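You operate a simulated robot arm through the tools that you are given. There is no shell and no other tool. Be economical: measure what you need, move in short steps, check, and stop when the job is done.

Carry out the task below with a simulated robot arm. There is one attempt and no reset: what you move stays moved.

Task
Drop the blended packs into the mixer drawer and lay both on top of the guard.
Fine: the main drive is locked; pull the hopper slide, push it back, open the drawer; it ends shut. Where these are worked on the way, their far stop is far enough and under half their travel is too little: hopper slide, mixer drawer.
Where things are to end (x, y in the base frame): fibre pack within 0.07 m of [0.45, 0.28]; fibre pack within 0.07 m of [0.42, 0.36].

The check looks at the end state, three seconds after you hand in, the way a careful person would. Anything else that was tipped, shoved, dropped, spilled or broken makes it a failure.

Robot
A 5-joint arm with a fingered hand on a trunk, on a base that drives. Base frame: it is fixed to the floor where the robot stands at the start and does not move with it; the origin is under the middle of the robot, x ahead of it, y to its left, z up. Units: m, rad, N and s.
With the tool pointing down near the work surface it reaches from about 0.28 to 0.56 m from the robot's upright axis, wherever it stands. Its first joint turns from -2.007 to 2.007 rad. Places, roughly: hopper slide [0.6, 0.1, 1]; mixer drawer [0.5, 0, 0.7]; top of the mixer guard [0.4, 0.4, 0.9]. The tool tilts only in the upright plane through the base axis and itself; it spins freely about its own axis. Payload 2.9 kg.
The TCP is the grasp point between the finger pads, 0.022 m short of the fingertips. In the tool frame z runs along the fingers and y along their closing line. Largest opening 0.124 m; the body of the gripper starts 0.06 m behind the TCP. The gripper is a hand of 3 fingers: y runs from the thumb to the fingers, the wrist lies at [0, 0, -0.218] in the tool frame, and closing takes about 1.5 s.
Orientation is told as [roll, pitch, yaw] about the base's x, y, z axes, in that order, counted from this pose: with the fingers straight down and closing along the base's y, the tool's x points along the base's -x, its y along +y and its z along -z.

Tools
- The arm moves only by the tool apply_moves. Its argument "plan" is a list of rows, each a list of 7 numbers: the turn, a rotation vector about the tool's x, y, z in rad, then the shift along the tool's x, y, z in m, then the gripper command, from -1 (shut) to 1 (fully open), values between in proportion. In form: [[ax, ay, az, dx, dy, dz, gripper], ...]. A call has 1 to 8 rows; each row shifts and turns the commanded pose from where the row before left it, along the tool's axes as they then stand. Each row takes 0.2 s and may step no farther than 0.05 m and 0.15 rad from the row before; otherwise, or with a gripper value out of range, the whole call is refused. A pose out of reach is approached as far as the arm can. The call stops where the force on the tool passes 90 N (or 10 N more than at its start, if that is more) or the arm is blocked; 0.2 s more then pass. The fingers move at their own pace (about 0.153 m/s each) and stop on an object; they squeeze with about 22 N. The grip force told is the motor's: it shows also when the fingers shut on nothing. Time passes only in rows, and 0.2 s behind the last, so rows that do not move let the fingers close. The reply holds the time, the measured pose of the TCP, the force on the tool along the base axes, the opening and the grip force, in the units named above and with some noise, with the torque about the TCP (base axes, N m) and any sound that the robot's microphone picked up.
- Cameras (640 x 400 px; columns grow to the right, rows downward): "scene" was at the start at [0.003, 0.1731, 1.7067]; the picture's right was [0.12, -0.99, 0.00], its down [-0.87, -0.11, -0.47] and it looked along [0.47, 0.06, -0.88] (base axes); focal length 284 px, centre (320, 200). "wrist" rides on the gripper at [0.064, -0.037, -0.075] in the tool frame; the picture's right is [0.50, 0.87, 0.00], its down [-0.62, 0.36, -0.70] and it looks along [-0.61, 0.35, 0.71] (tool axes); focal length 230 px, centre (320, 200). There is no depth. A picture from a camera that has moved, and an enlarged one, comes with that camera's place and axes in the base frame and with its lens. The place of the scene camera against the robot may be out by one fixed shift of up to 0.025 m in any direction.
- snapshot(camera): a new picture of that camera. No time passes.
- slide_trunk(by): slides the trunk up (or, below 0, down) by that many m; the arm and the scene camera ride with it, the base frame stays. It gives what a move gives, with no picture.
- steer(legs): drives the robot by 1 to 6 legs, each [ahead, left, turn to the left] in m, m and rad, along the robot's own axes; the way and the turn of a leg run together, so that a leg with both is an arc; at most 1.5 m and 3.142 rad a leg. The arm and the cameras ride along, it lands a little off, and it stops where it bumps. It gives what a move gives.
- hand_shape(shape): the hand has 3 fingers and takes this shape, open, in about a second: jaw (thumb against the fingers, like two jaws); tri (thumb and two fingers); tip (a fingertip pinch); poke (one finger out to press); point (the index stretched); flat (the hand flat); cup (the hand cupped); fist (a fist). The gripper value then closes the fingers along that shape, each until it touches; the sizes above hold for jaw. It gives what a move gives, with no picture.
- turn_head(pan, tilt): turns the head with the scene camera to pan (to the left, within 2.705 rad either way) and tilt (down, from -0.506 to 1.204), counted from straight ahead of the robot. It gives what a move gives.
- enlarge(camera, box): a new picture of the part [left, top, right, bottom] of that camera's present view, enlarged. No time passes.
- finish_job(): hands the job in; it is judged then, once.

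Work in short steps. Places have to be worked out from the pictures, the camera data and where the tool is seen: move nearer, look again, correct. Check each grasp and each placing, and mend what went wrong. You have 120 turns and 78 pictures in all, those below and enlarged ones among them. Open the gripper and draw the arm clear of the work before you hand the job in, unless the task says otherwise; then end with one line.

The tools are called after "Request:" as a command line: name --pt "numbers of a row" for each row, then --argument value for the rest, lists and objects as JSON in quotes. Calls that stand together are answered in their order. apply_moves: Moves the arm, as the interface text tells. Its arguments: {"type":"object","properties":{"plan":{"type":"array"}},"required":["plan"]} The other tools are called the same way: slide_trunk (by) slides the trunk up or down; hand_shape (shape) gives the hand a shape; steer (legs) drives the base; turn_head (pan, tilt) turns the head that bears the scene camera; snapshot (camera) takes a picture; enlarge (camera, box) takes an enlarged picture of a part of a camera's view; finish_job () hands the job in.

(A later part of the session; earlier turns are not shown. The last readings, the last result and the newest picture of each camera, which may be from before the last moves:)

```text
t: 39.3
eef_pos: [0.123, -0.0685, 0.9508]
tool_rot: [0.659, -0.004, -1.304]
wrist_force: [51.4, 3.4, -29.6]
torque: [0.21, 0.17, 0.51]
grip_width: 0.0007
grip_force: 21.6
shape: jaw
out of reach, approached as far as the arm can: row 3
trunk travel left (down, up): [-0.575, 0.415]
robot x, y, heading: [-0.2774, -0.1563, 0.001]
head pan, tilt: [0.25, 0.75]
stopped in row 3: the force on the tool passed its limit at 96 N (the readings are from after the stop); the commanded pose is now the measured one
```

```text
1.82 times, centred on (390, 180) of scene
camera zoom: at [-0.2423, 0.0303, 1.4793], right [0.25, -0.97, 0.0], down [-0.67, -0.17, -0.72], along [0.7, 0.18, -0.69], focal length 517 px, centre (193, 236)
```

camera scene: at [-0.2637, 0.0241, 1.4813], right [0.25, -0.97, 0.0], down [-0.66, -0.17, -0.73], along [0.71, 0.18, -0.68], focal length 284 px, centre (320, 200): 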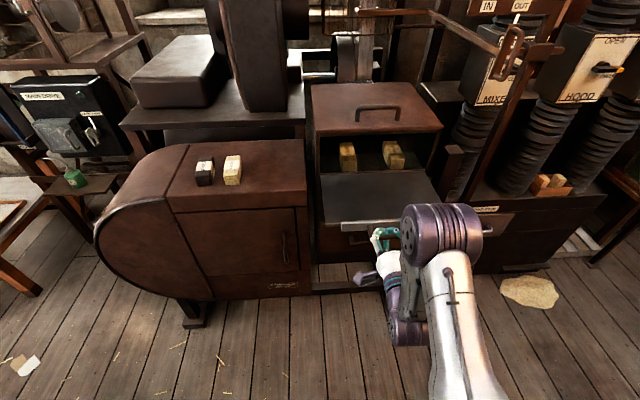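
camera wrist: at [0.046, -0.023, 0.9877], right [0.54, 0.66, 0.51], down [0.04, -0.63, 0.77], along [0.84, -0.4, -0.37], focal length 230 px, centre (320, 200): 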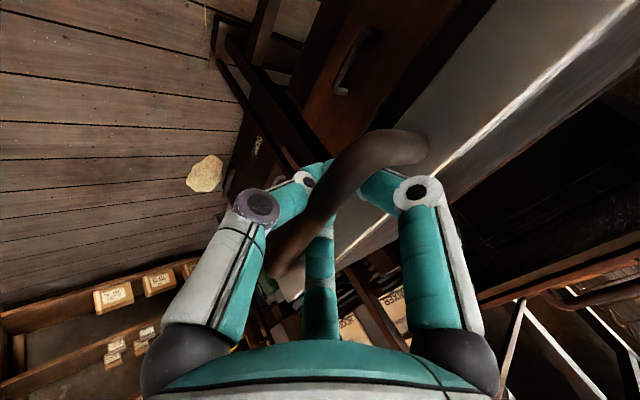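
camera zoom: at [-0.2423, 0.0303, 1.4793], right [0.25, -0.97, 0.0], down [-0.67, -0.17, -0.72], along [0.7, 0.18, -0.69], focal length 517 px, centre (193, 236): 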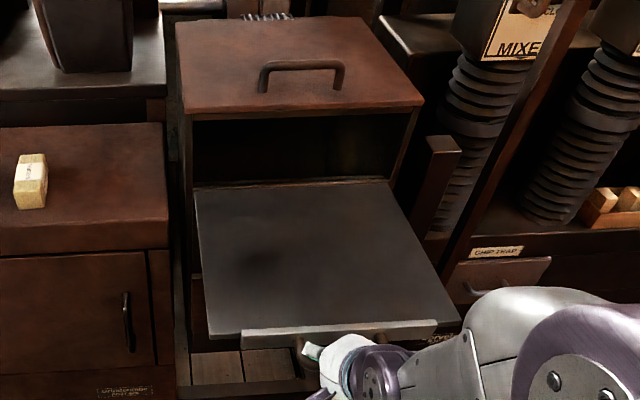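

The packs have dropped and the slide hit its far stop. Now I'll push it back in along the same line.

Request:
apply_moves --pt "0 0 0 0.0015 0.0237 0.0184 -1" --pt "0 0 0 0.0015 0.0237 0.0184 -1" --pt "0 0 0 0.0015 0.0237 0.0184 -1" --pt "0 0 0 0.0015 0.0237 0.0184 -1" --pt "0 0 0 0 0 0 -1"

Request:
apply_moves --pt "-0.14 0 0 0 0 0 -1" --pt "-0.14 0 0 0 0 0 -1" --pt "-0.14 0 0 0 0 0 -1" --pt "-0.14 0 0 0 0 0 -1" --pt "0 0 0 0 0 0 -1"

```text
t: 40.5
eef_pos: [0.2264, -0.0338, 0.952]
tool_rot: [0.655, 0.001, -1.295]
wrist_force: [3.0, -9.2, -32.4]
torque: [-0.01, -0.08, 0.16]
grip_width: 0.0013
grip_force: 21.7
shape: jaw
trunk travel left (down, up): [-0.575, 0.415]
robot x, y, heading: [-0.2818, -0.1531, -0.002]
head pan, tilt: [0.25, 0.75]
```

```text
t: 41.7
eef_pos: [0.2249, -0.033, 0.9529]
tool_rot: [1.218, -0.001, -1.295]
wrist_force: [1.6, -5.7, -26.7]
torque: [-0.08, 0.12, 0.11]
grip_width: 0.0017
grip_force: 21.7
shape: jaw
trunk travel left (down, up): [-0.575, 0.415]
robot x, y, heading: [-0.2821, -0.1605, 0.002]
head pan, tilt: [0.25, 0.75]
```

Request:
apply_moves --pt "0 0 0 0.002 0.011 0.0385 -1" --pt "0 0 0 0.002 0.0138 0.0375 -1" --pt "0 0 0 0.002 0.0138 0.0375 -1" --pt "0 0 0 0.001 0.007 0.0188 -1" --pt "0 0 0 0.001 0.007 0.0188 -1" --pt "0 0 0 0 0 0 -1"

Request:
snapshot --camera "scene"

```text
t: 43.1
eef_pos: [0.3781, 0.0154, 0.9515]
tool_rot: [1.221, -0.003, -1.292]
wrist_force: [-2.0, 9.3, -7.7]
torque: [-0.1, 0.01, 0.07]
grip_width: 0.0022
grip_force: 22.2
shape: jaw
out of reach, approached as far as the arm can: row 1, 5
trunk travel left (down, up): [-0.575, 0.415]
robot x, y, heading: [-0.2833, -0.1601, -0.001]
head pan, tilt: [0.25, 0.75]
```

```text
41 pictures are left
camera scene: at [-0.2605, 0.0311, 1.4806], right [0.25, -0.97, 0.0], down [-0.66, -0.17, -0.73], along [0.71, 0.18, -0.68], focal length 284 px, centre (320, 200)
```

scene: 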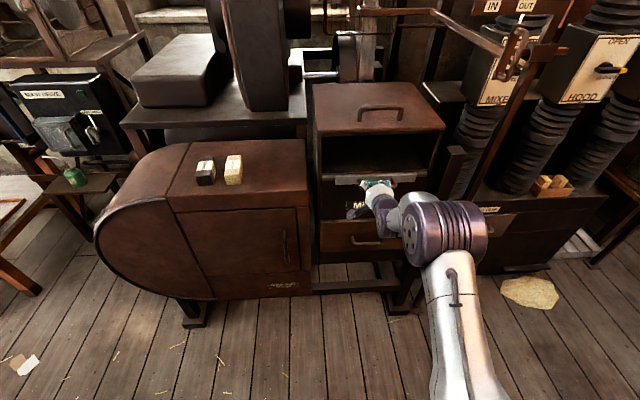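

The slide looks nearly shut; I'll zoom to check the remaining gap.

Request:
enlarge --camera "scene" --box '[300, 90, 450, 270]'

Request:
apply_moves --pt "0 0 0 0 0.004 0.0095 -1" --pt "0 0 0 0 0.004 0.0095 -1" --pt "0 0 0 0 0 0 -1"

```text
2.22 times, centred on (375, 180) of scene
camera zoom: at [-0.2605, 0.0311, 1.4806], right [0.25, -0.97, 0.0], down [-0.66, -0.17, -0.73], along [0.71, 0.18, -0.68], focal length 632 px, centre (198, 244)
```

zoom: 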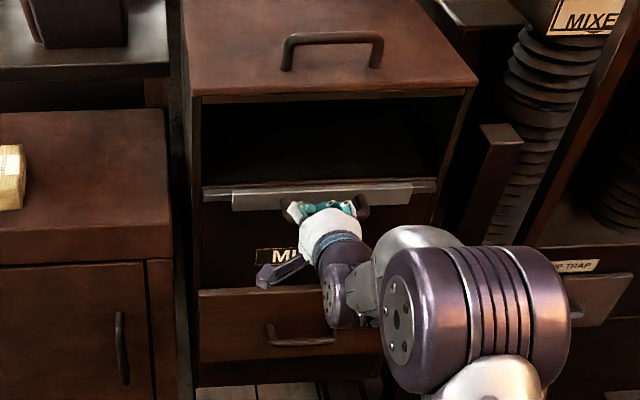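

```text
t: 43.9
eef_pos: [0.3926, 0.0152, 0.9535]
tool_rot: [1.219, -0.001, -1.296]
wrist_force: [-40.0, -13.0, -20.3]
torque: [-0.16, 0.37, 0.14]
grip_width: 0.0033
grip_force: 21.6
shape: jaw
trunk travel left (down, up): [-0.575, 0.415]
robot x, y, heading: [-0.2824, -0.1601, 0.003]
head pan, tilt: [0.25, 0.75]
```

The slide is fully shut (−40 N push reaction). I'll release, back off, level the tool and drop to the drawer handle height.

Request:
apply_moves --pt "0 0 0 0 -0.003 -0.008 -1" --pt "0 0 0 0 0 0 1" --pt "0 0 0 0 0 0 1" --pt "0 0 0 0 0 0 1" --pt "0 0 0 0 0 0 1" --pt "0 0 0 0 0 0 1"

Request:
apply_moves --pt "0 0 0 0 0 -0.045 1" --pt "-0.12 0 0 0 0 -0.045 1" --pt "-0.12 0 0 0 0 -0.02 1" --pt "-0.112 0 0 0 0 0 1" --pt "0 0 0 0 0 0 1"

Request:
slide_trunk --by -0.24

Request:
snapshot --camera "scene"

Request:
snapshot --camera "wrist"

```text
t: 45.3
eef_pos: [0.3891, 0.0141, 0.9563]
tool_rot: [1.227, -0.005, -1.294]
wrist_force: [0.0, 0.2, 0.7]
torque: [0.02, -0.01, 0.0]
grip_width: 0.124
grip_force: 0.1
shape: jaw
trunk travel left (down, up): [-0.575, 0.415]
robot x, y, heading: [-0.2797, -0.1568, 0.005]
head pan, tilt: [0.25, 0.75]
```

```text
t: 46.5
eef_pos: [0.2886, -0.013, 0.9906]
tool_rot: [1.577, -0.006, -1.296]
wrist_force: [0.0, -0.5, -0.6]
torque: [0.0, -0.04, 0.01]
grip_width: 0.1238
grip_force: 0.1
shape: jaw
trunk travel left (down, up): [-0.575, 0.415]
robot x, y, heading: [-0.2826, -0.1586, 0.001]
head pan, tilt: [0.25, 0.75]
```

```text
t: 49.0
eef_pos: [0.2883, -0.0137, 0.7505]
tool_rot: [1.576, -0.005, -1.296]
wrist_force: [-0.8, -0.2, -0.6]
torque: [0.0, 0.02, -0.01]
grip_width: 0.1238
grip_force: 0.2
shape: jaw
trunk travel left (down, up): [-0.335, 0.655]
robot x, y, heading: [-0.2797, -0.1576, 0.004]
head pan, tilt: [0.25, 0.75]
```

```text
39 pictures are left
camera scene: at [-0.262, 0.028, 1.241], right [0.25, -0.97, 0.0], down [-0.66, -0.17, -0.73], along [0.71, 0.18, -0.68], focal length 284 px, centre (320, 200)
```

scene: 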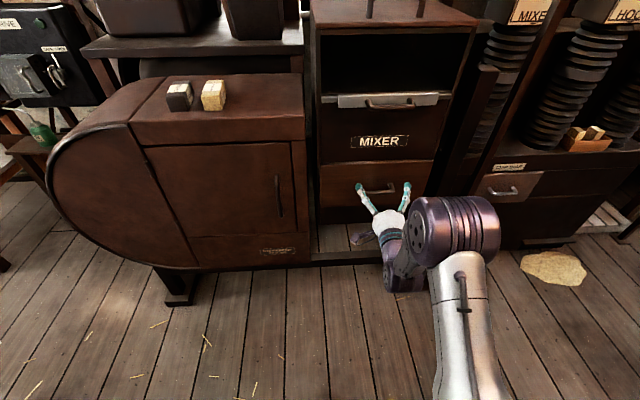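

```text
38 pictures are left
camera wrist: at [0.1978, 0.0269, 0.7131], right [-0.14, 0.48, 0.86], down [-0.51, -0.78, 0.36], along [0.85, -0.39, 0.36], focal length 230 px, centre (320, 200)
```

wrist: 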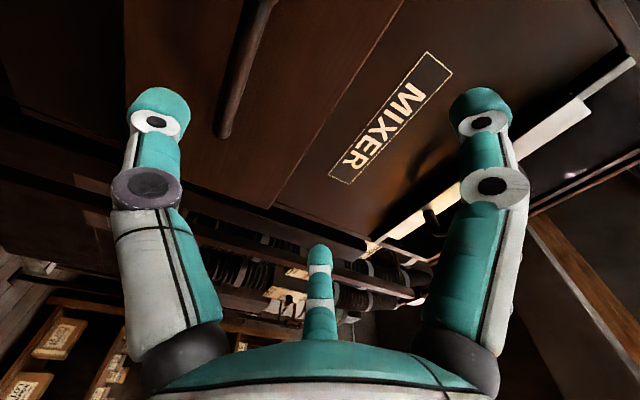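

The drawer bar triangulates to about [0.38, 0.025, 0.69]. I'll lower the trunk 0.06 and advance partway.

Request:
slide_trunk --by -0.06

Request:
apply_moves --pt "0 0 0 0.008 0 0.04 1" --pt "0 0 0 0 0 0.02 1" --pt "0 0 0 0 0 0 1"

Request:
snapshot --camera "wrist"

```text
t: 50.0
eef_pos: [0.289, -0.0139, 0.6901]
tool_rot: [1.575, -0.004, -1.293]
wrist_force: [1.2, 0.1, -0.9]
torque: [-0.01, -0.01, 0.0]
grip_width: 0.1239
grip_force: 0.1
shape: jaw
trunk travel left (down, up): [-0.275, 0.715]
robot x, y, heading: [-0.2803, -0.1626, 0.002]
head pan, tilt: [0.25, 0.75]
```

```text
t: 50.8
eef_pos: [0.3468, 0.0051, 0.6914]
tool_rot: [1.576, -0.007, -1.292]
wrist_force: [-0.3, -0.5, 0.2]
torque: [0.0, -0.03, 0.0]
grip_width: 0.1242
grip_force: 0.0
shape: jaw
out of reach, approached as far as the arm can: row 1
trunk travel left (down, up): [-0.275, 0.715]
robot x, y, heading: [-0.281, -0.1575, 0.0]
head pan, tilt: [0.25, 0.75]
```

```text
37 pictures are left
camera wrist: at [0.2556, 0.0455, 0.6542], right [-0.14, 0.48, 0.86], down [-0.51, -0.79, 0.36], along [0.85, -0.39, 0.36], focal length 230 px, centre (320, 200)
```

wrist: 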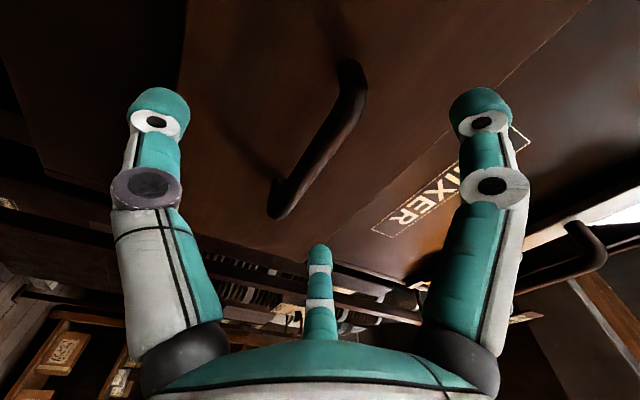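

The bar looks about 0.05 m ahead and centred. I'll advance and grip it.

Request:
apply_moves --pt "0 0 0 0.002 -0.004 0.03 1" --pt "0 0 0 0 0 0.022 1" --pt "0 0 0 0 0 0 1" --pt "0 0 0 0 0 0 -1" --pt "0 0 0 0 0 0 -1" --pt "0 0 0 0 0 0 -1" --pt "0 0 0 0 0 0 -1" --pt "0 0 0 0 0 0 -1"

Request:
snapshot --camera "wrist"

```text
t: 52.6
eef_pos: [0.3952, 0.0166, 0.6996]
tool_rot: [1.599, -0.003, -1.291]
wrist_force: [7.8, -20.9, 46.5]
torque: [-0.34, 0.6, 0.36]
grip_width: 0.0196
grip_force: 21.6
shape: jaw
trunk travel left (down, up): [-0.275, 0.715]
robot x, y, heading: [-0.2801, -0.159, 0.001]
head pan, tilt: [0.25, 0.75]
```

```text
36 pictures are left
camera wrist: at [0.3048, 0.0564, 0.6599], right [-0.16, 0.48, 0.86], down [-0.52, -0.79, 0.34], along [0.84, -0.39, 0.37], focal length 230 px, centre (320, 200)
```

wrist: 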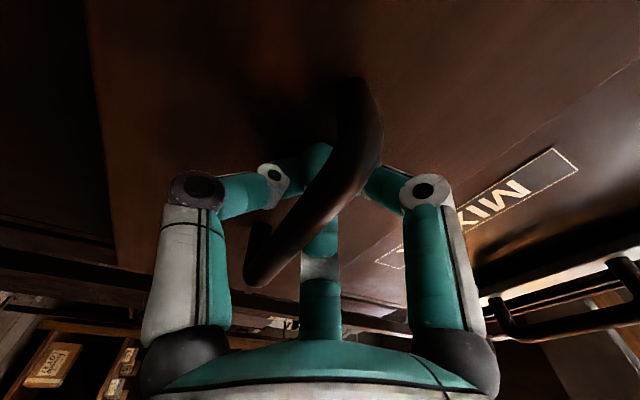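

The bar is gripped with some upward strain; I'll ease the height and pull.

Request:
apply_moves --pt "0 0 0 0 0.006 -0.02 -1" --pt "0 0 0 -0.001 0 -0.03 -1" --pt "0 0 0 -0.001 0 -0.03 -1" --pt "0 0 0 -0.001 0 -0.03 -1" --pt "0 0 0 -0.001 0 -0.03 -1" --pt "0 0 0 0 0 0 -1"

Request:
snapshot --camera "scene"

```text
t: 54.0
eef_pos: [0.2598, -0.0234, 0.6984]
tool_rot: [1.593, -0.002, -1.294]
wrist_force: [11.6, -33.5, 43.9]
torque: [-0.44, 0.62, 0.55]
grip_width: 0.0197
grip_force: 22.4
shape: jaw
trunk travel left (down, up): [-0.275, 0.715]
robot x, y, heading: [-0.2814, -0.156, 0.001]
head pan, tilt: [0.25, 0.75]
```

```text
35 pictures are left
camera scene: at [-0.266, 0.022, 1.182], right [0.25, -0.97, 0.0], down [-0.66, -0.17, -0.73], along [0.71, 0.19, -0.68], focal length 284 px, centre (320, 200)
```

scene: 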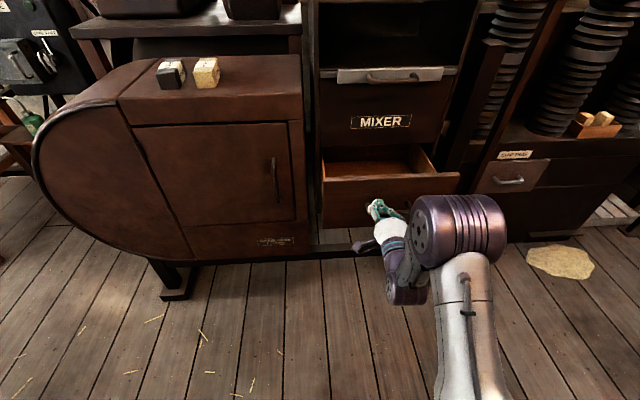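

The drawer is opening. I'll keep pulling, then pitch the hand down around the bar for more travel.

Request:
apply_moves --pt "0 0 0 -0.004 0.003 -0.025 -1" --pt "0 0 0 -0.001 0 -0.025 -1" --pt "0.13 0 0 0 0 0 -1" --pt "0.14 0 0 0 0 0 -1" --pt "0.14 0 0 0 0 0 -1" --pt "0.14 0 0 0 0 0 -1" --pt "0 0 0 0 0 0 -1"

```text
t: 55.6
eef_pos: [0.213, -0.0371, 0.6957]
tool_rot: [1.023, -0.007, -1.295]
wrist_force: [-1.4, 2.7, -2.2]
torque: [-0.05, -0.13, 0.02]
grip_width: 0.0189
grip_force: 22.3
shape: jaw
trunk travel left (down, up): [-0.275, 0.715]
robot x, y, heading: [-0.2783, -0.1601, -0.0]
head pan, tilt: [0.25, 0.75]
```

Request:
apply_moves --pt "0 0 0 -0.001 -0.013 -0.0214 -1" --pt "0.14 0 0 0 0 0 -1" --pt "0.14 0 0 0 0 0 -1" --pt "0.14 0 0 0 0 0 -1" --pt "0 0 0 -0.001 -0.0205 -0.0144 -1" --pt "0 0 0 -0.001 -0.0205 -0.0144 -1" --pt "0 0 0 -0.001 -0.0205 -0.0144 -1" --pt "0 0 0 0 0 0 -1"

Request:
snapshot --camera "scene"

```text
t: 57.2
eef_pos: [0.1422, -0.058, 0.7027]
tool_rot: [0.649, -0.011, -1.295]
wrist_force: [42.8, 21.7, -22.9]
torque: [0.26, -0.71, -0.53]
grip_width: 0.0207
grip_force: 21.8
shape: jaw
trunk travel left (down, up): [-0.275, 0.715]
robot x, y, heading: [-0.2759, -0.1561, 0.006]
head pan, tilt: [0.25, 0.75]
stopped in row 8: the force on the tool passed its limit at 109 N (the readings are from after the stop); the commanded pose is now the measured one
```

```text
34 pictures are left
camera scene: at [-0.2516, 0.0331, 1.1799], right [0.25, -0.97, 0.0], down [-0.67, -0.17, -0.73], along [0.7, 0.18, -0.69], focal length 284 px, centre (320, 200)
```

scene: 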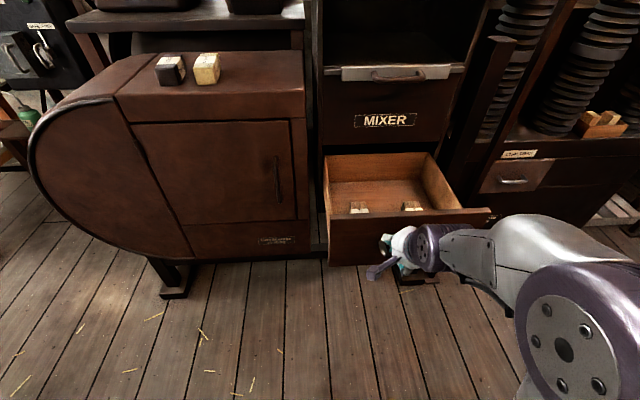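

The drawer is at its far stop and both packs lie inside near the front. I'll release the bar and raise the hand clear with the trunk.

Request:
apply_moves --pt "0 0 0 0 0.005 0.004 -1" --pt "0 0 0 0 0 0 1" --pt "0 0 0 0 0 0 1" --pt "0 0 0 0 0 0 1" --pt "0 0 0 0 0 0 1" --pt "0 0 0 0 0 0 1" --pt "0 0 0 0 0 -0.015 1" --pt "0 0 0 0 0 0 1"

Request:
snapshot --camera "wrist"

```text
t: 59.0
eef_pos: [0.1298, -0.061, 0.7163]
tool_rot: [0.646, -0.011, -1.291]
wrist_force: [0.1, 0.1, 0.2]
torque: [-0.03, 0.01, 0.02]
grip_width: 0.124
grip_force: 0.1
shape: jaw
trunk travel left (down, up): [-0.275, 0.715]
robot x, y, heading: [-0.2816, -0.1562, 0.009]
head pan, tilt: [0.25, 0.75]
```

```text
33 pictures are left
camera wrist: at [0.0398, -0.0203, 0.7533], right [0.53, 0.68, 0.52], down [0.03, -0.62, 0.78], along [0.85, -0.39, -0.35], focal length 230 px, centre (320, 200)
```

wrist: 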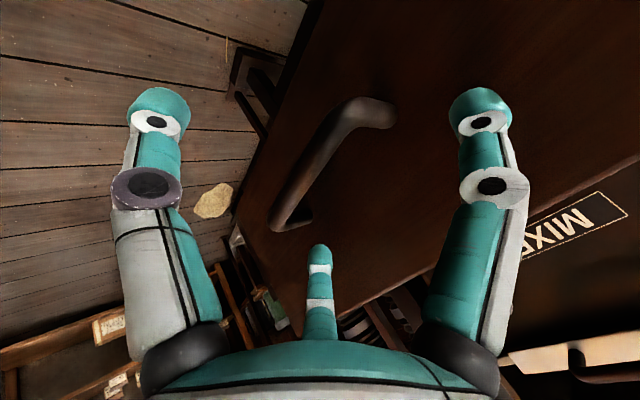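

The bar is free of the fingers. I'll raise the trunk 0.22 and turn the tool to straight down.

Request:
slide_trunk --by 0.22

Request:
apply_moves --pt "0.13 0 0 0 0.02 0 1" --pt "0.13 0 0 0 0.02 0 1" --pt "0.13 0 0 0 0.02 0 1" --pt "0.13 0 0 0 0.02 0 1" --pt "0.126 0 0 0 0.02 0 1" --pt "0 0 0 0 0 0 1"

Request:
snapshot --camera "scene"

Request:
snapshot --camera "wrist"

```text
t: 61.3
eef_pos: [0.1308, -0.0632, 0.9367]
tool_rot: [0.648, -0.012, -1.295]
wrist_force: [-1.1, 1.0, 0.0]
torque: [0.02, 0.0, 0.01]
grip_width: 0.1239
grip_force: 0.1
shape: jaw
trunk travel left (down, up): [-0.495, 0.495]
robot x, y, heading: [-0.2812, -0.1594, 0.006]
head pan, tilt: [0.25, 0.75]
```

```text
t: 62.7
eef_pos: [0.2184, -0.0354, 0.9722]
tool_rot: [0.002, 0.0, -1.294]
wrist_force: [-0.6, 0.1, 0.6]
torque: [0.0, -0.01, -0.02]
grip_width: 0.1239
grip_force: 0.1
shape: jaw
trunk travel left (down, up): [-0.495, 0.495]
robot x, y, heading: [-0.281, -0.1535, 0.002]
head pan, tilt: [0.25, 0.75]
```

```text
32 pictures are left
camera scene: at [-0.262, 0.0287, 1.401], right [0.25, -0.97, 0.0], down [-0.66, -0.17, -0.73], along [0.71, 0.18, -0.68], focal length 284 px, centre (320, 200)
```

scene: 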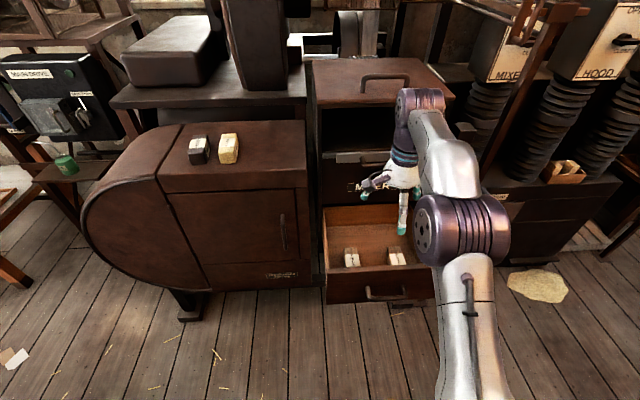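

```text
31 pictures are left
camera wrist: at [0.1644, 0.014, 1.0479], right [0.7, 0.72, 0.0], down [0.51, -0.5, 0.7], along [0.5, -0.49, -0.71], focal length 230 px, centre (320, 200)
```

wrist: 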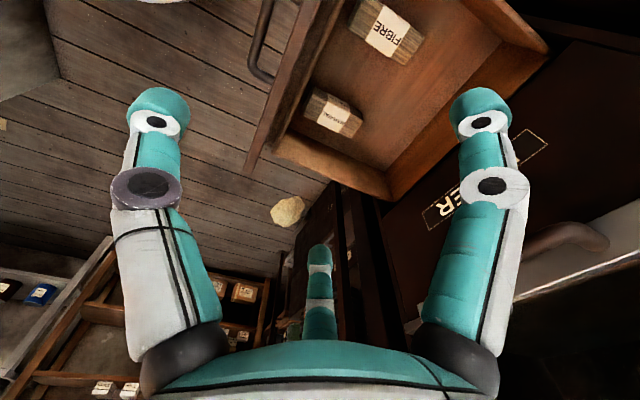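

Both packs are visible in the drawer. I'll zoom in from both cameras for their positions and orientation.

Request:
enlarge --camera "scene" --box '[310, 190, 450, 310]'

Request:
enlarge --camera "wrist" --box '[240, 0, 460, 200]'

```text
3.33 times, centred on (380, 250) of scene
camera zoom: at [-0.262, 0.0287, 1.401], right [0.25, -0.97, 0.0], down [-0.66, -0.17, -0.73], along [0.71, 0.18, -0.68], focal length 948 px, centre (120, 33)
```

zoom: 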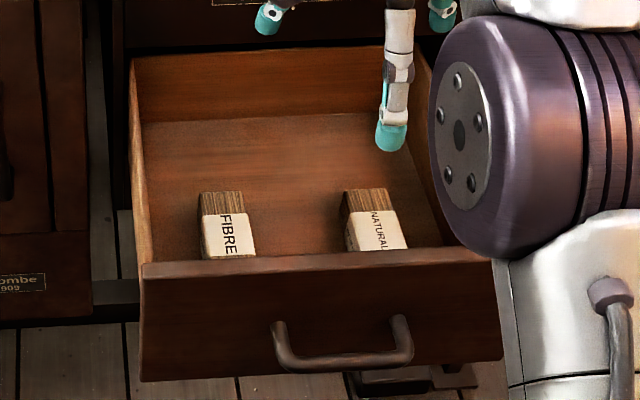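

```text
2.00 times, centred on (350, 100) of wrist
camera zoom: at [0.1644, 0.014, 1.0479], right [0.7, 0.72, 0.0], down [0.51, -0.5, 0.7], along [0.5, -0.49, -0.71], focal length 460 px, centre (260, 400)
```

zoom: 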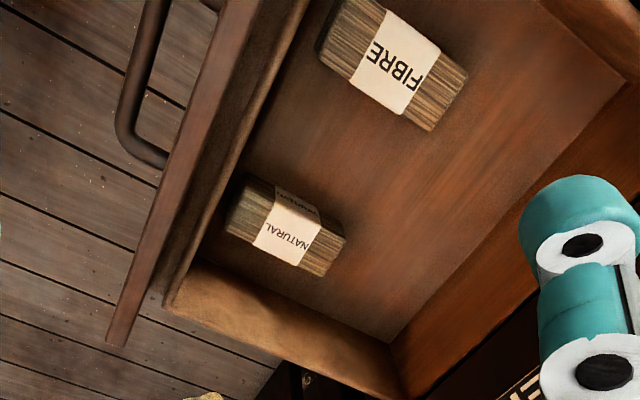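

Packs lie lengthwise along the drawer at about [0.268, 0.040] (FIBRE) and [0.300, −0.087] (NATURAL), a little beyond reach. I'll nudge the base forward and spin the hand so it closes across the packs' width.

Request:
steer --legs '[[0.05, 0.015, 0]]'

Request:
apply_moves --pt "0 0 -0.147 0 0 0 0.6" --pt "0 0 -0.147 0 0 0 0.6" --pt "0 0 -0.147 0 0 0 0.6" --pt "0 0 -0.147 0 0 0 0.6" --pt "0 0 -0.147 0 0 0 0.6" --pt "0 0 -0.147 0 0 0 0.6" --pt "0 0 -0.147 0 0 0 0.6" --pt "0 0 -0.147 0 0 0 0.6"

Request:
apply_moves --pt "0 0 -0.147 0 0 0 0.6" --pt "0 0 -0.147 0 0 0 0.6" --pt "0 0 -0.14 0 0 0 0.6" --pt "0 0 0 0 0 0 0.6"

Request:
snapshot --camera "wrist"

```text
t: 63.6
eef_pos: [0.2702, -0.0218, 0.9712]
tool_rot: [0.002, 0.0, -1.295]
wrist_force: [0.7, 0.3, 0.3]
torque: [0.01, 0.02, 0.01]
grip_width: 0.1242
grip_force: 0.0
shape: jaw
trunk travel left (down, up): [-0.495, 0.495]
robot x, y, heading: [-0.2289, -0.1432, 0.007]
head pan, tilt: [0.25, 0.75]
```

```text
t: 65.5
eef_pos: [0.2666, -0.0215, 0.9728]
tool_rot: [0.001, 0.0, -0.118]
wrist_force: [0.2, -0.8, -1.0]
torque: [0.03, 0.01, 0.01]
grip_width: 0.0994
grip_force: 0.0
shape: jaw
trunk travel left (down, up): [-0.495, 0.495]
robot x, y, heading: [-0.2326, -0.1415, 0.004]
head pan, tilt: [0.25, 0.75]
```

```text
t: 66.5
eef_pos: [0.2686, -0.0216, 0.9721]
tool_rot: [-0.001, -0.003, 0.314]
wrist_force: [-0.5, -0.2, -1.2]
torque: [0.0, 0.03, -0.04]
grip_width: 0.0993
grip_force: 0.0
shape: jaw
trunk travel left (down, up): [-0.495, 0.495]
robot x, y, heading: [-0.2281, -0.1433, 0.003]
head pan, tilt: [0.25, 0.75]
```

```text
28 pictures are left
camera wrist: at [0.2181, -0.0772, 1.0476], right [-0.74, 0.67, 0.0], down [0.47, 0.53, 0.7], along [0.47, 0.52, -0.71], focal length 230 px, centre (320, 200)
```

wrist: 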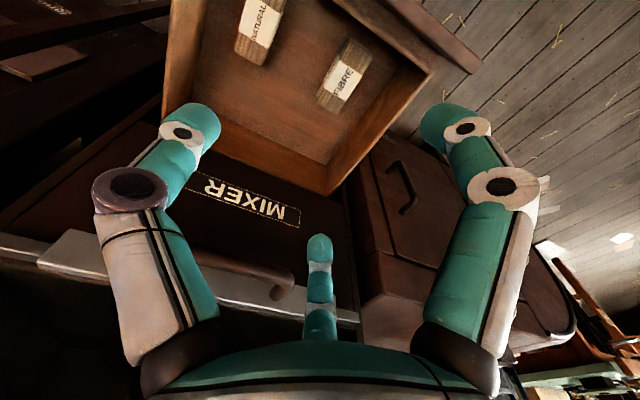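

FIBRE refined to about [0.269, 0.036]. I'll move above it with a small bias away from the drawer's front wall and descend partway.

Request:
apply_moves --pt "0 0 0 -0.0121 0.0316 0 0.6" --pt "0 0 0 -0.0121 0.0316 0 0.6" --pt "0 0 0 0 0 0.05 0.6" --pt "0 0 0 0 0 0.05 0.6" --pt "0 0 0 0 0 0.05 0.6" --pt "0 0 0 0 0 0.05 0.6" --pt "0 0 0 0 0 0.03 0.6" --pt "0 0 0 0 0 0 0.6"

Request:
snapshot --camera "wrist"

Request:
enlarge --camera "scene" --box '[290, 160, 470, 320]'

```text
t: 68.2
eef_pos: [0.2619, 0.0399, 0.7407]
tool_rot: [0.001, -0.002, 0.314]
wrist_force: [0.1, 0.3, 0.4]
torque: [0.01, 0.0, -0.01]
grip_width: 0.0997
grip_force: 0.0
shape: jaw
out of reach, approached as far as the arm can: row 2
trunk travel left (down, up): [-0.495, 0.495]
robot x, y, heading: [-0.2335, -0.1395, 0.003]
head pan, tilt: [0.25, 0.75]
```

```text
27 pictures are left
camera wrist: at [0.2113, -0.0161, 0.8164], right [-0.74, 0.67, 0.0], down [0.48, 0.53, 0.7], along [0.47, 0.52, -0.71], focal length 230 px, centre (320, 200)
```

wrist: 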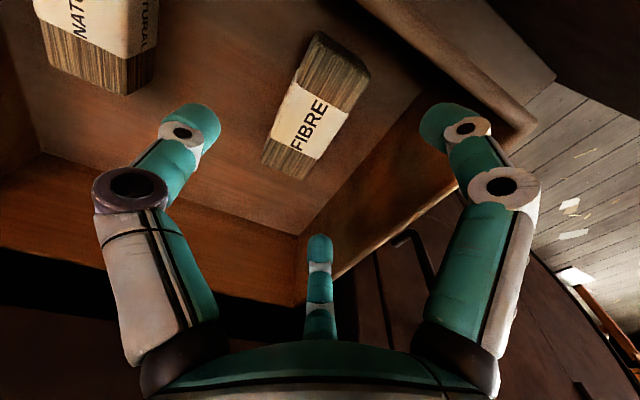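

```text
2.50 times, centred on (380, 240) of scene
camera zoom: at [-0.2117, 0.0443, 1.4009], right [0.25, -0.97, 0.0], down [-0.66, -0.17, -0.73], along [0.71, 0.18, -0.68], focal length 711 px, centre (170, 100)
```

zoom: 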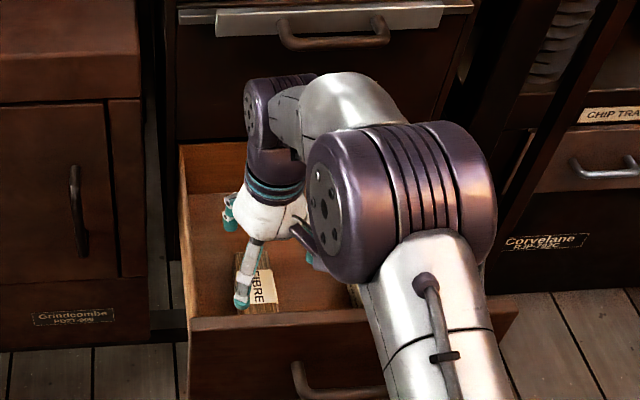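

By its end points FIBRE's centre is about [0.266, 0.034], top near z≈0.667. I'll shift slightly and descend to grasp height.

Request:
apply_moves --pt "0 0 0 -0.006 0.001 0.03 0.6" --pt "0 0 0 0 0 0.03 0.6" --pt "0 0 0 0 0 0.02 0.6" --pt "0 0 0 0 0 0.008 0.6" --pt "0 0 0 0 0 0 0.6"

Request:
snapshot --camera "wrist"

```text
t: 69.5
eef_pos: [0.2657, 0.0428, 0.6525]
tool_rot: [0.0, -0.003, 0.315]
wrist_force: [0.1, -0.5, -0.3]
torque: [-0.01, 0.0, -0.02]
grip_width: 0.0994
grip_force: 0.0
shape: jaw
trunk travel left (down, up): [-0.495, 0.495]
robot x, y, heading: [-0.2315, -0.1394, 0.001]
head pan, tilt: [0.25, 0.75]
```

```text
25 pictures are left
camera wrist: at [0.2152, -0.0127, 0.7284], right [-0.74, 0.67, 0.0], down [0.48, 0.53, 0.7], along [0.47, 0.52, -0.71], focal length 230 px, centre (320, 200)
```

wrist: 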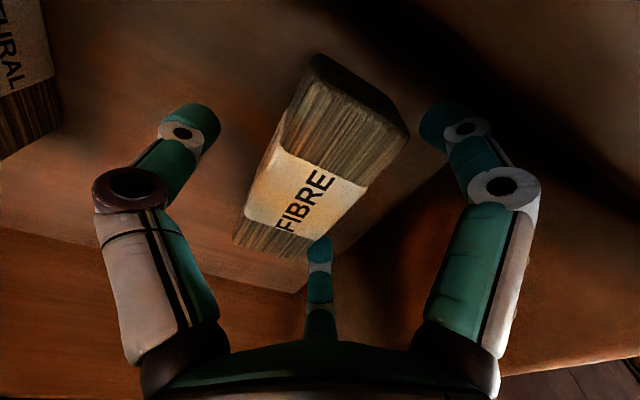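

The pack's top is nearer z≈0.65, so I'll go down 0.02 more, shift slightly rearward, and close.

Request:
apply_moves --pt "0 0 0 -0.005 0 0.01 0.6" --pt "0 0 0 0 0 0.01 0.6" --pt "0 0 0 0 0 0 -1" --pt "0 0 0 0 0 0 -1" --pt "0 0 0 0 0 0 -1" --pt "0 0 0 0 0 0 -1" --pt "0 0 0 0 0 0 -1"

Request:
snapshot --camera "wrist"

```text
t: 71.0
eef_pos: [0.2681, 0.0447, 0.6408]
tool_rot: [0.0, -0.014, 0.315]
wrist_force: [2.3, -6.4, 83.2]
torque: [-4.72, 5.15, 0.54]
grip_width: 0.0525
grip_force: 21.6
shape: jaw
trunk travel left (down, up): [-0.495, 0.495]
robot x, y, heading: [-0.2301, -0.1444, 0.004]
head pan, tilt: [0.25, 0.75]
```

```text
24 pictures are left
camera wrist: at [0.216, -0.0119, 0.7149], right [-0.74, 0.67, -0.01], down [0.47, 0.53, 0.71], along [0.48, 0.52, -0.7], focal length 230 px, centre (320, 200)
```

wrist: 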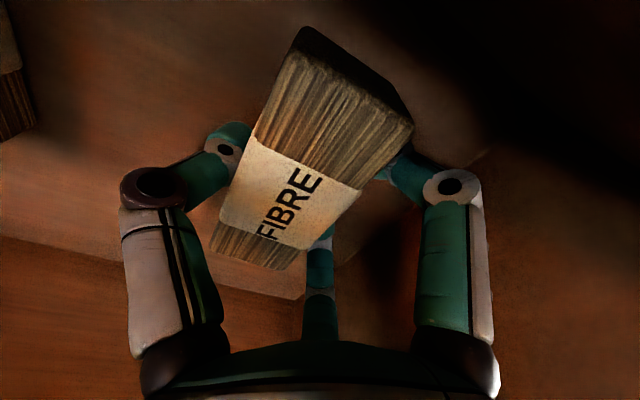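

The pack is gripped (width 0.0525) with fingertips on the floor. I'll lift slowly.

Request:
apply_moves --pt "0 0 0 0 0 -0.015 -1" --pt "0 0 0 0 0 -0.02 -1" --pt "0 0 0 0 0 -0.04 -1" --pt "0 0 0 0 0 -0.045 -1" --pt "0 0 0 0 0 -0.045 -1" --pt "0 0 0 0 0 -0.045 -1" --pt "0 0 0 0 0 -0.045 -1" --pt "0 0 0 0 0 -0.045 -1"

Request:
snapshot --camera "wrist"

```text
t: 72.8
eef_pos: [0.2718, 0.045, 0.9338]
tool_rot: [0.0, -0.001, 0.314]
wrist_force: [-0.3, -0.4, -0.6]
torque: [-0.02, 0.0, -0.01]
grip_width: 0.0524
grip_force: 22.1
shape: jaw
trunk travel left (down, up): [-0.495, 0.495]
robot x, y, heading: [-0.2294, -0.1411, 0.002]
head pan, tilt: [0.25, 0.75]
```

```text
23 pictures are left
camera wrist: at [0.2207, -0.011, 1.008], right [-0.74, 0.67, 0.0], down [0.48, 0.53, 0.7], along [0.47, 0.52, -0.71], focal length 230 px, centre (320, 200)
```

wrist: 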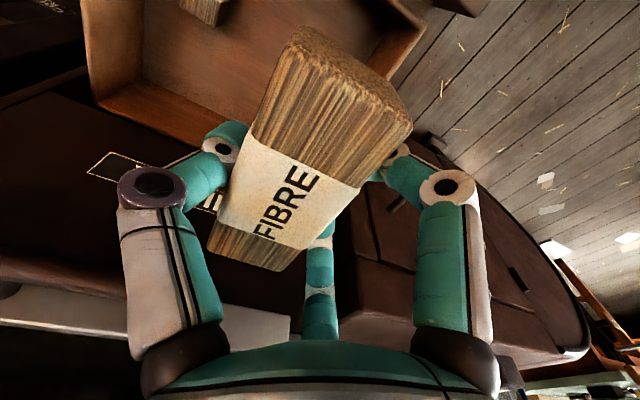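

FIBRE is held firmly. I'll raise the trunk, then drive left and forward to stand before the guard, clear of the open drawer.

Request:
slide_trunk --by 0.17

Request:
steer --legs '[[-0.02, 0.52, 0], [0.14, 0, 0]]'

Request:
turn_head --pan -0.1 --tilt 0.95

Request:
snapshot --camera "scene"

```text
t: 74.8
eef_pos: [0.2724, 0.0446, 1.103]
tool_rot: [-0.001, -0.002, 0.315]
wrist_force: [0.0, 0.2, -2.0]
torque: [0.04, 0.01, 0.01]
grip_width: 0.0526
grip_force: 22.2
shape: jaw
trunk travel left (down, up): [-0.665, 0.325]
robot x, y, heading: [-0.2301, -0.1442, 0.005]
head pan, tilt: [0.25, 0.75]
```

```text
t: 78.8
eef_pos: [0.3892, 0.5803, 1.1019]
tool_rot: [0.001, -0.001, 0.316]
wrist_force: [-0.1, 0.1, -0.7]
torque: [0.02, 0.03, 0.03]
grip_width: 0.0525
grip_force: 22.1
shape: jaw
trunk travel left (down, up): [-0.665, 0.325]
robot x, y, heading: [-0.114, 0.3936, 0.006]
head pan, tilt: [0.25, 0.75]
```

```text
t: 79.6
eef_pos: [0.3879, 0.5804, 1.1016]
tool_rot: [0.0, -0.003, 0.316]
wrist_force: [0.4, 0.1, -1.3]
torque: [0.02, 0.02, -0.02]
grip_width: 0.0526
grip_force: 21.8
shape: jaw
trunk travel left (down, up): [-0.665, 0.325]
robot x, y, heading: [-0.1092, 0.392, 0.007]
head pan, tilt: [-0.099, 0.949]
```

```text
22 pictures are left
camera scene: at [-0.1025, 0.5503, 1.5554], right [-0.09, -1.0, 0.0], down [-0.81, 0.07, -0.58], along [0.58, -0.05, -0.81], focal length 284 px, centre (320, 200)
```

scene: 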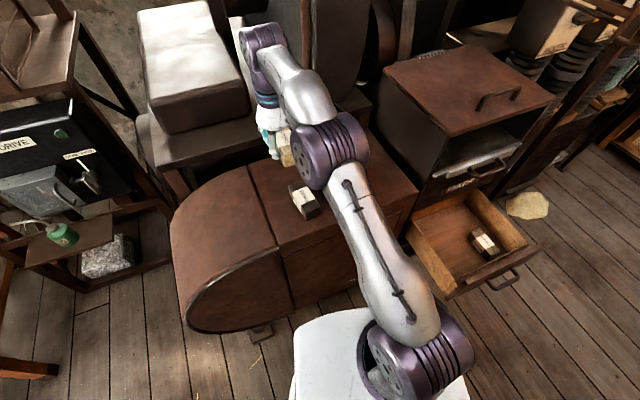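

I'm standing at [-0.11, 0.39], with the drawer clear to the right. I'll bring the hand above [0.42, 0.37] while high and look down with the wrist camera at the guard.

Request:
apply_moves --pt "0 0 0 0.007 -0.0419 0 -1" --pt "0 0 0 0.007 -0.0419 0 -1" --pt "0 0 0 0.007 -0.0419 0 -1" --pt "0 0 0 0.007 -0.0419 0 -1" --pt "0 0 0 0.007 -0.0419 0 -1" --pt "0 0 0 0 0 0 -1"

Request:
snapshot --camera "wrist"

Request:
snapshot --camera "scene"

```text
t: 81.0
eef_pos: [0.4179, 0.3718, 1.1029]
tool_rot: [-0.003, -0.003, 0.319]
wrist_force: [-1.2, 0.2, -1.1]
torque: [0.0, -0.04, 0.0]
grip_width: 0.0522
grip_force: 21.9
shape: jaw
trunk travel left (down, up): [-0.665, 0.325]
robot x, y, heading: [-0.1112, 0.3929, 0.009]
head pan, tilt: [-0.099, 0.949]
```

```text
21 pictures are left
camera wrist: at [0.3668, 0.3152, 1.1789], right [-0.74, 0.67, 0.0], down [0.47, 0.53, 0.7], along [0.47, 0.52, -0.71], focal length 230 px, centre (320, 200)
```

wrist: 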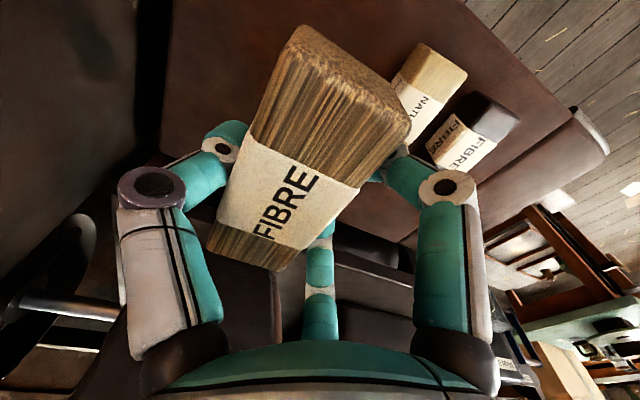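

```text
20 pictures are left
camera scene: at [-0.1026, 0.5511, 1.5553], right [-0.09, -1.0, 0.0], down [-0.81, 0.08, -0.58], along [0.58, -0.05, -0.81], focal length 284 px, centre (320, 200)
```

scene: 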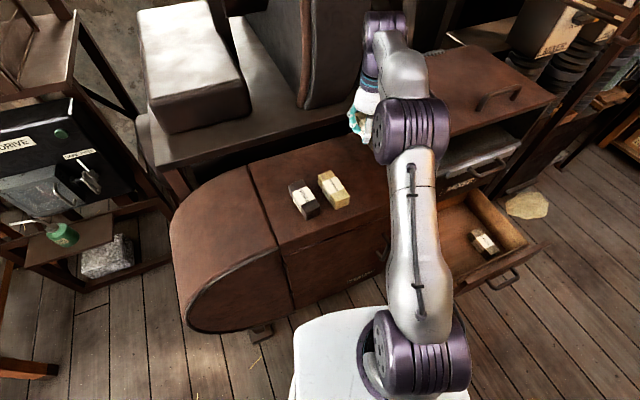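

The gap plan is good: natural sits at about [0.343, 0.444] and the guard's right edge is at y≈0.226. I'll set this pack at about [0.43, 0.375], descending to just above the surface.

Request:
apply_moves --pt "0 0 0 -0.0123 -0.0009 0.03 -1" --pt "0 0 0 0 0 0.045 -1" --pt "0 0 0 0 0 0.045 -1" --pt "0 0 0 0 0 0.035 -1" --pt "0 0 0 0 0 0 -1"

Request:
enlarge --camera "scene" --box '[270, 80, 430, 240]'

Request:
apply_moves --pt "0 0 0 0 0 0.008 -1" --pt "0 0 0 0 0 0 -1"

```text
t: 82.2
eef_pos: [0.4311, 0.3713, 0.948]
tool_rot: [-0.002, -0.003, 0.317]
wrist_force: [-0.8, -0.1, 5.9]
torque: [-0.22, -0.1, 0.0]
grip_width: 0.053
grip_force: 21.9
shape: jaw
trunk travel left (down, up): [-0.665, 0.325]
robot x, y, heading: [-0.113, 0.3937, 0.008]
head pan, tilt: [-0.099, 0.949]
```

```text
2.50 times, centred on (350, 160) of scene
camera zoom: at [-0.103, 0.5503, 1.5555], right [-0.09, -1.0, 0.0], down [-0.81, 0.08, -0.58], along [0.58, -0.05, -0.81], focal length 711 px, centre (245, 300)
```

zoom: 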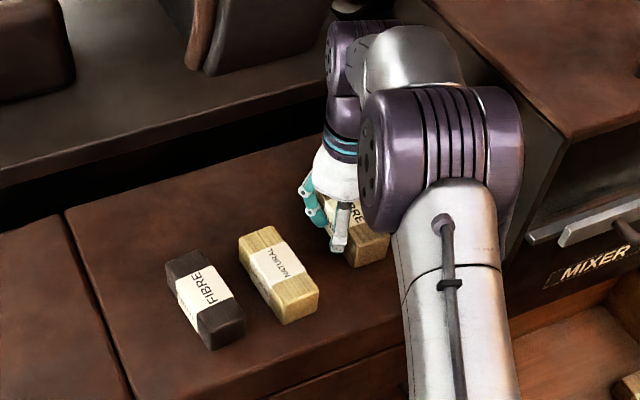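

```text
t: 82.8
eef_pos: [0.43, 0.3727, 0.9436]
tool_rot: [-0.004, -0.009, 0.317]
wrist_force: [4.0, 4.9, 31.7]
torque: [-0.7, -0.33, 0.01]
grip_width: 0.055
grip_force: 22.6
shape: jaw
trunk travel left (down, up): [-0.665, 0.325]
robot x, y, heading: [-0.1145, 0.3929, 0.01]
head pan, tilt: [-0.099, 0.949]
```

Contact is made at z≈0.944 (32 N up). I'll open moderately and lift straight up.

Request:
apply_moves --pt "0 0 0 0 0 -0.003 -1" --pt "0 0 0 0 0 0 0.3" --pt "0 0 0 0 0 0 0.3" --pt "0 0 0 0 0 0 0.3" --pt "0 0 0 0 0 -0.02 0.3" --pt "0 0 0 0 0 -0.03 0.3" --pt "0 0 0 0 0 -0.05 0.3" --pt "0 0 0 0 0 -0.05 0.3"

Request:
snapshot --camera "wrist"

```text
t: 84.6
eef_pos: [0.4342, 0.3724, 1.0902]
tool_rot: [0.001, -0.001, 0.315]
wrist_force: [0.1, 0.2, 0.3]
torque: [0.01, 0.01, 0.0]
grip_width: 0.0804
grip_force: 0.1
shape: jaw
trunk travel left (down, up): [-0.665, 0.325]
robot x, y, heading: [-0.1136, 0.3938, 0.006]
head pan, tilt: [-0.099, 0.949]
```

```text
18 pictures are left
camera wrist: at [0.3838, 0.3166, 1.1659], right [-0.74, 0.67, 0.0], down [0.47, 0.53, 0.7], along [0.47, 0.52, -0.71], focal length 230 px, centre (320, 200)
```

wrist: 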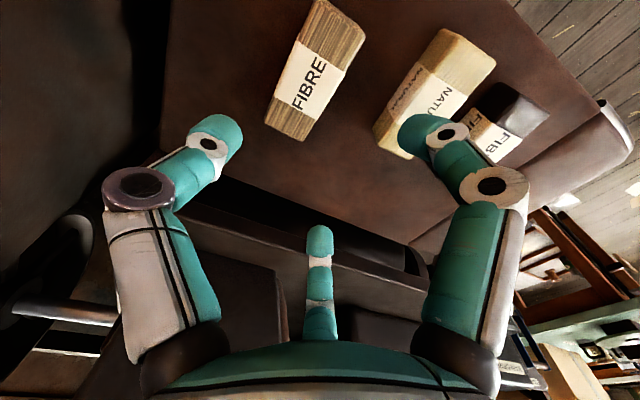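

FIBRE lies at about [0.427, 0.360], flat and clear of its neighbours. I'll drive back to the drawer for the second pack.

Request:
steer --legs '[[-0.165, 0, 0], [0, -0.53, 0], [0.045, 0, 0]]'

Request:
snapshot --camera "wrist"

```text
t: 89.3
eef_pos: [0.3139, -0.1691, 1.0904]
tool_rot: [0.001, -0.002, 0.309]
wrist_force: [0.7, -0.6, 0.0]
torque: [-0.02, 0.04, -0.01]
grip_width: 0.0803
grip_force: 0.1
shape: jaw
trunk travel left (down, up): [-0.665, 0.325]
robot x, y, heading: [-0.2331, -0.1437, 0.001]
head pan, tilt: [-0.099, 0.949]
```

```text
17 pictures are left
camera wrist: at [0.263, -0.2247, 1.165], right [-0.74, 0.67, 0.0], down [0.48, 0.53, 0.7], along [0.47, 0.52, -0.71], focal length 230 px, centre (320, 200)
```

wrist: 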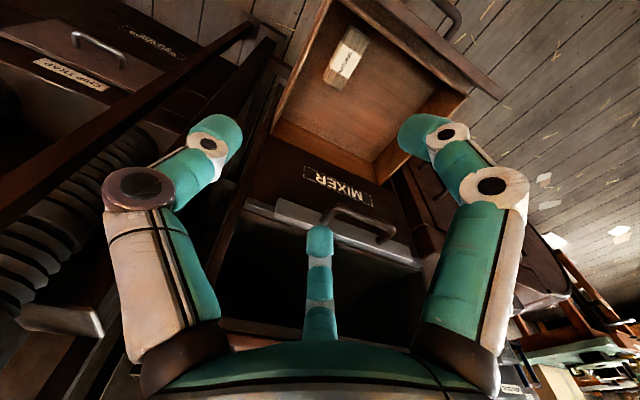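

NATURAL is at about [0.305, −0.094]. I'll move above it, lower the trunk, and look from closer.

Request:
apply_moves --pt "0 0 0 -0.0091 0.0417 0 0.6" --pt "0 0 0 -0.0091 0.0417 0 0.6" --pt "0 0 0 0 0 0 0.6"

Request:
slide_trunk --by -0.17

Request:
apply_moves --pt "0 0 0 0 0 0.05 0.6" --pt "0 0 0 0 0 0.05 0.6" --pt "0 0 0 0 0 0.05 0.6" --pt "0 0 0 0 0 0.03 0.6" --pt "0 0 0 0 0 0 0.6"

Request:
snapshot --camera "wrist"

```text
t: 90.1
eef_pos: [0.3044, -0.0853, 1.0902]
tool_rot: [0.0, -0.001, 0.308]
wrist_force: [0.3, 0.5, 0.0]
torque: [-0.01, 0.01, 0.01]
grip_width: 0.0992
grip_force: 0.1
shape: jaw
trunk travel left (down, up): [-0.665, 0.325]
robot x, y, heading: [-0.2315, -0.1417, -0.001]
head pan, tilt: [-0.099, 0.949]
```

```text
t: 92.0
eef_pos: [0.3053, -0.085, 0.919]
tool_rot: [0.0, -0.003, 0.306]
wrist_force: [0.0, 0.3, 0.0]
torque: [-0.01, 0.01, -0.01]
grip_width: 0.0991
grip_force: 0.1
shape: jaw
trunk travel left (down, up): [-0.495, 0.495]
robot x, y, heading: [-0.236, -0.144, -0.004]
head pan, tilt: [-0.099, 0.949]
```

```text
t: 93.2
eef_pos: [0.3046, -0.0848, 0.7387]
tool_rot: [-0.001, -0.001, 0.307]
wrist_force: [-0.2, 1.0, 0.1]
torque: [0.01, 0.01, 0.01]
grip_width: 0.099
grip_force: 0.1
shape: jaw
trunk travel left (down, up): [-0.495, 0.495]
robot x, y, heading: [-0.2343, -0.1465, -0.004]
head pan, tilt: [-0.099, 0.949]
```

```text
16 pictures are left
camera wrist: at [0.2533, -0.1405, 0.813], right [-0.74, 0.67, 0.0], down [0.48, 0.53, 0.7], along [0.47, 0.52, -0.71], focal length 230 px, centre (320, 200)
```

wrist: 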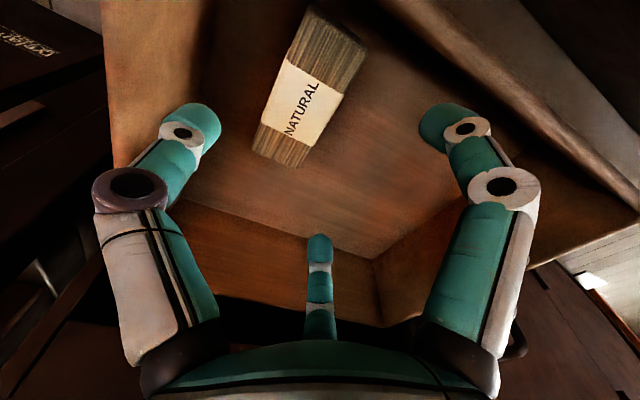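

NATURAL's centre works out to about [0.308, −0.101]. I'll correct, descend to z≈0.642 and close.

Request:
apply_moves --pt "0 0 0 -0.002 -0.0085 0.03 0.6" --pt "0 0 0 0 0 0.03 0.6" --pt "0 0 0 0 0 0.025 0.6" --pt "0 0 0 0 0 0.012 0.6" --pt "0 0 0 0 0 0 0.6"

Request:
apply_moves --pt "0 0 0 0 0 0 -1" --pt "0 0 0 0 0 0 -1" --pt "0 0 0 0 0 0 -1" --pt "0 0 0 0 0 0 -1" --pt "0 0 0 0 0 0 -1"

Request:
snapshot --camera "wrist"

```text
t: 94.4
eef_pos: [0.3091, -0.0904, 0.6417]
tool_rot: [0.001, -0.002, 0.306]
wrist_force: [-0.4, -0.1, 0.2]
torque: [0.03, 0.0, 0.01]
grip_width: 0.099
grip_force: 0.1
shape: jaw
trunk travel left (down, up): [-0.495, 0.495]
robot x, y, heading: [-0.2324, -0.1436, 0.001]
head pan, tilt: [-0.099, 0.949]
```

```text
t: 95.6
eef_pos: [0.3085, -0.0919, 0.6421]
tool_rot: [0.001, -0.002, 0.307]
wrist_force: [-1.1, 0.7, 0.0]
torque: [-0.02, 0.03, -0.01]
grip_width: 0.0527
grip_force: 22.3
shape: jaw
trunk travel left (down, up): [-0.495, 0.495]
robot x, y, heading: [-0.2365, -0.1456, -0.004]
head pan, tilt: [-0.099, 0.949]
```

```text
15 pictures are left
camera wrist: at [0.2587, -0.1467, 0.7177], right [-0.74, 0.67, 0.0], down [0.48, 0.53, 0.7], along [0.47, 0.52, -0.71], focal length 230 px, centre (320, 200)
```

wrist: 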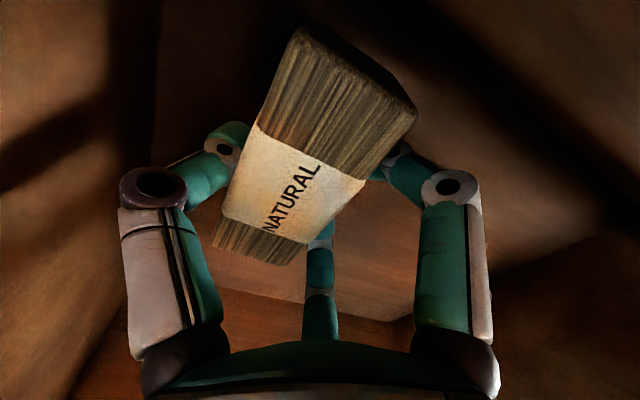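

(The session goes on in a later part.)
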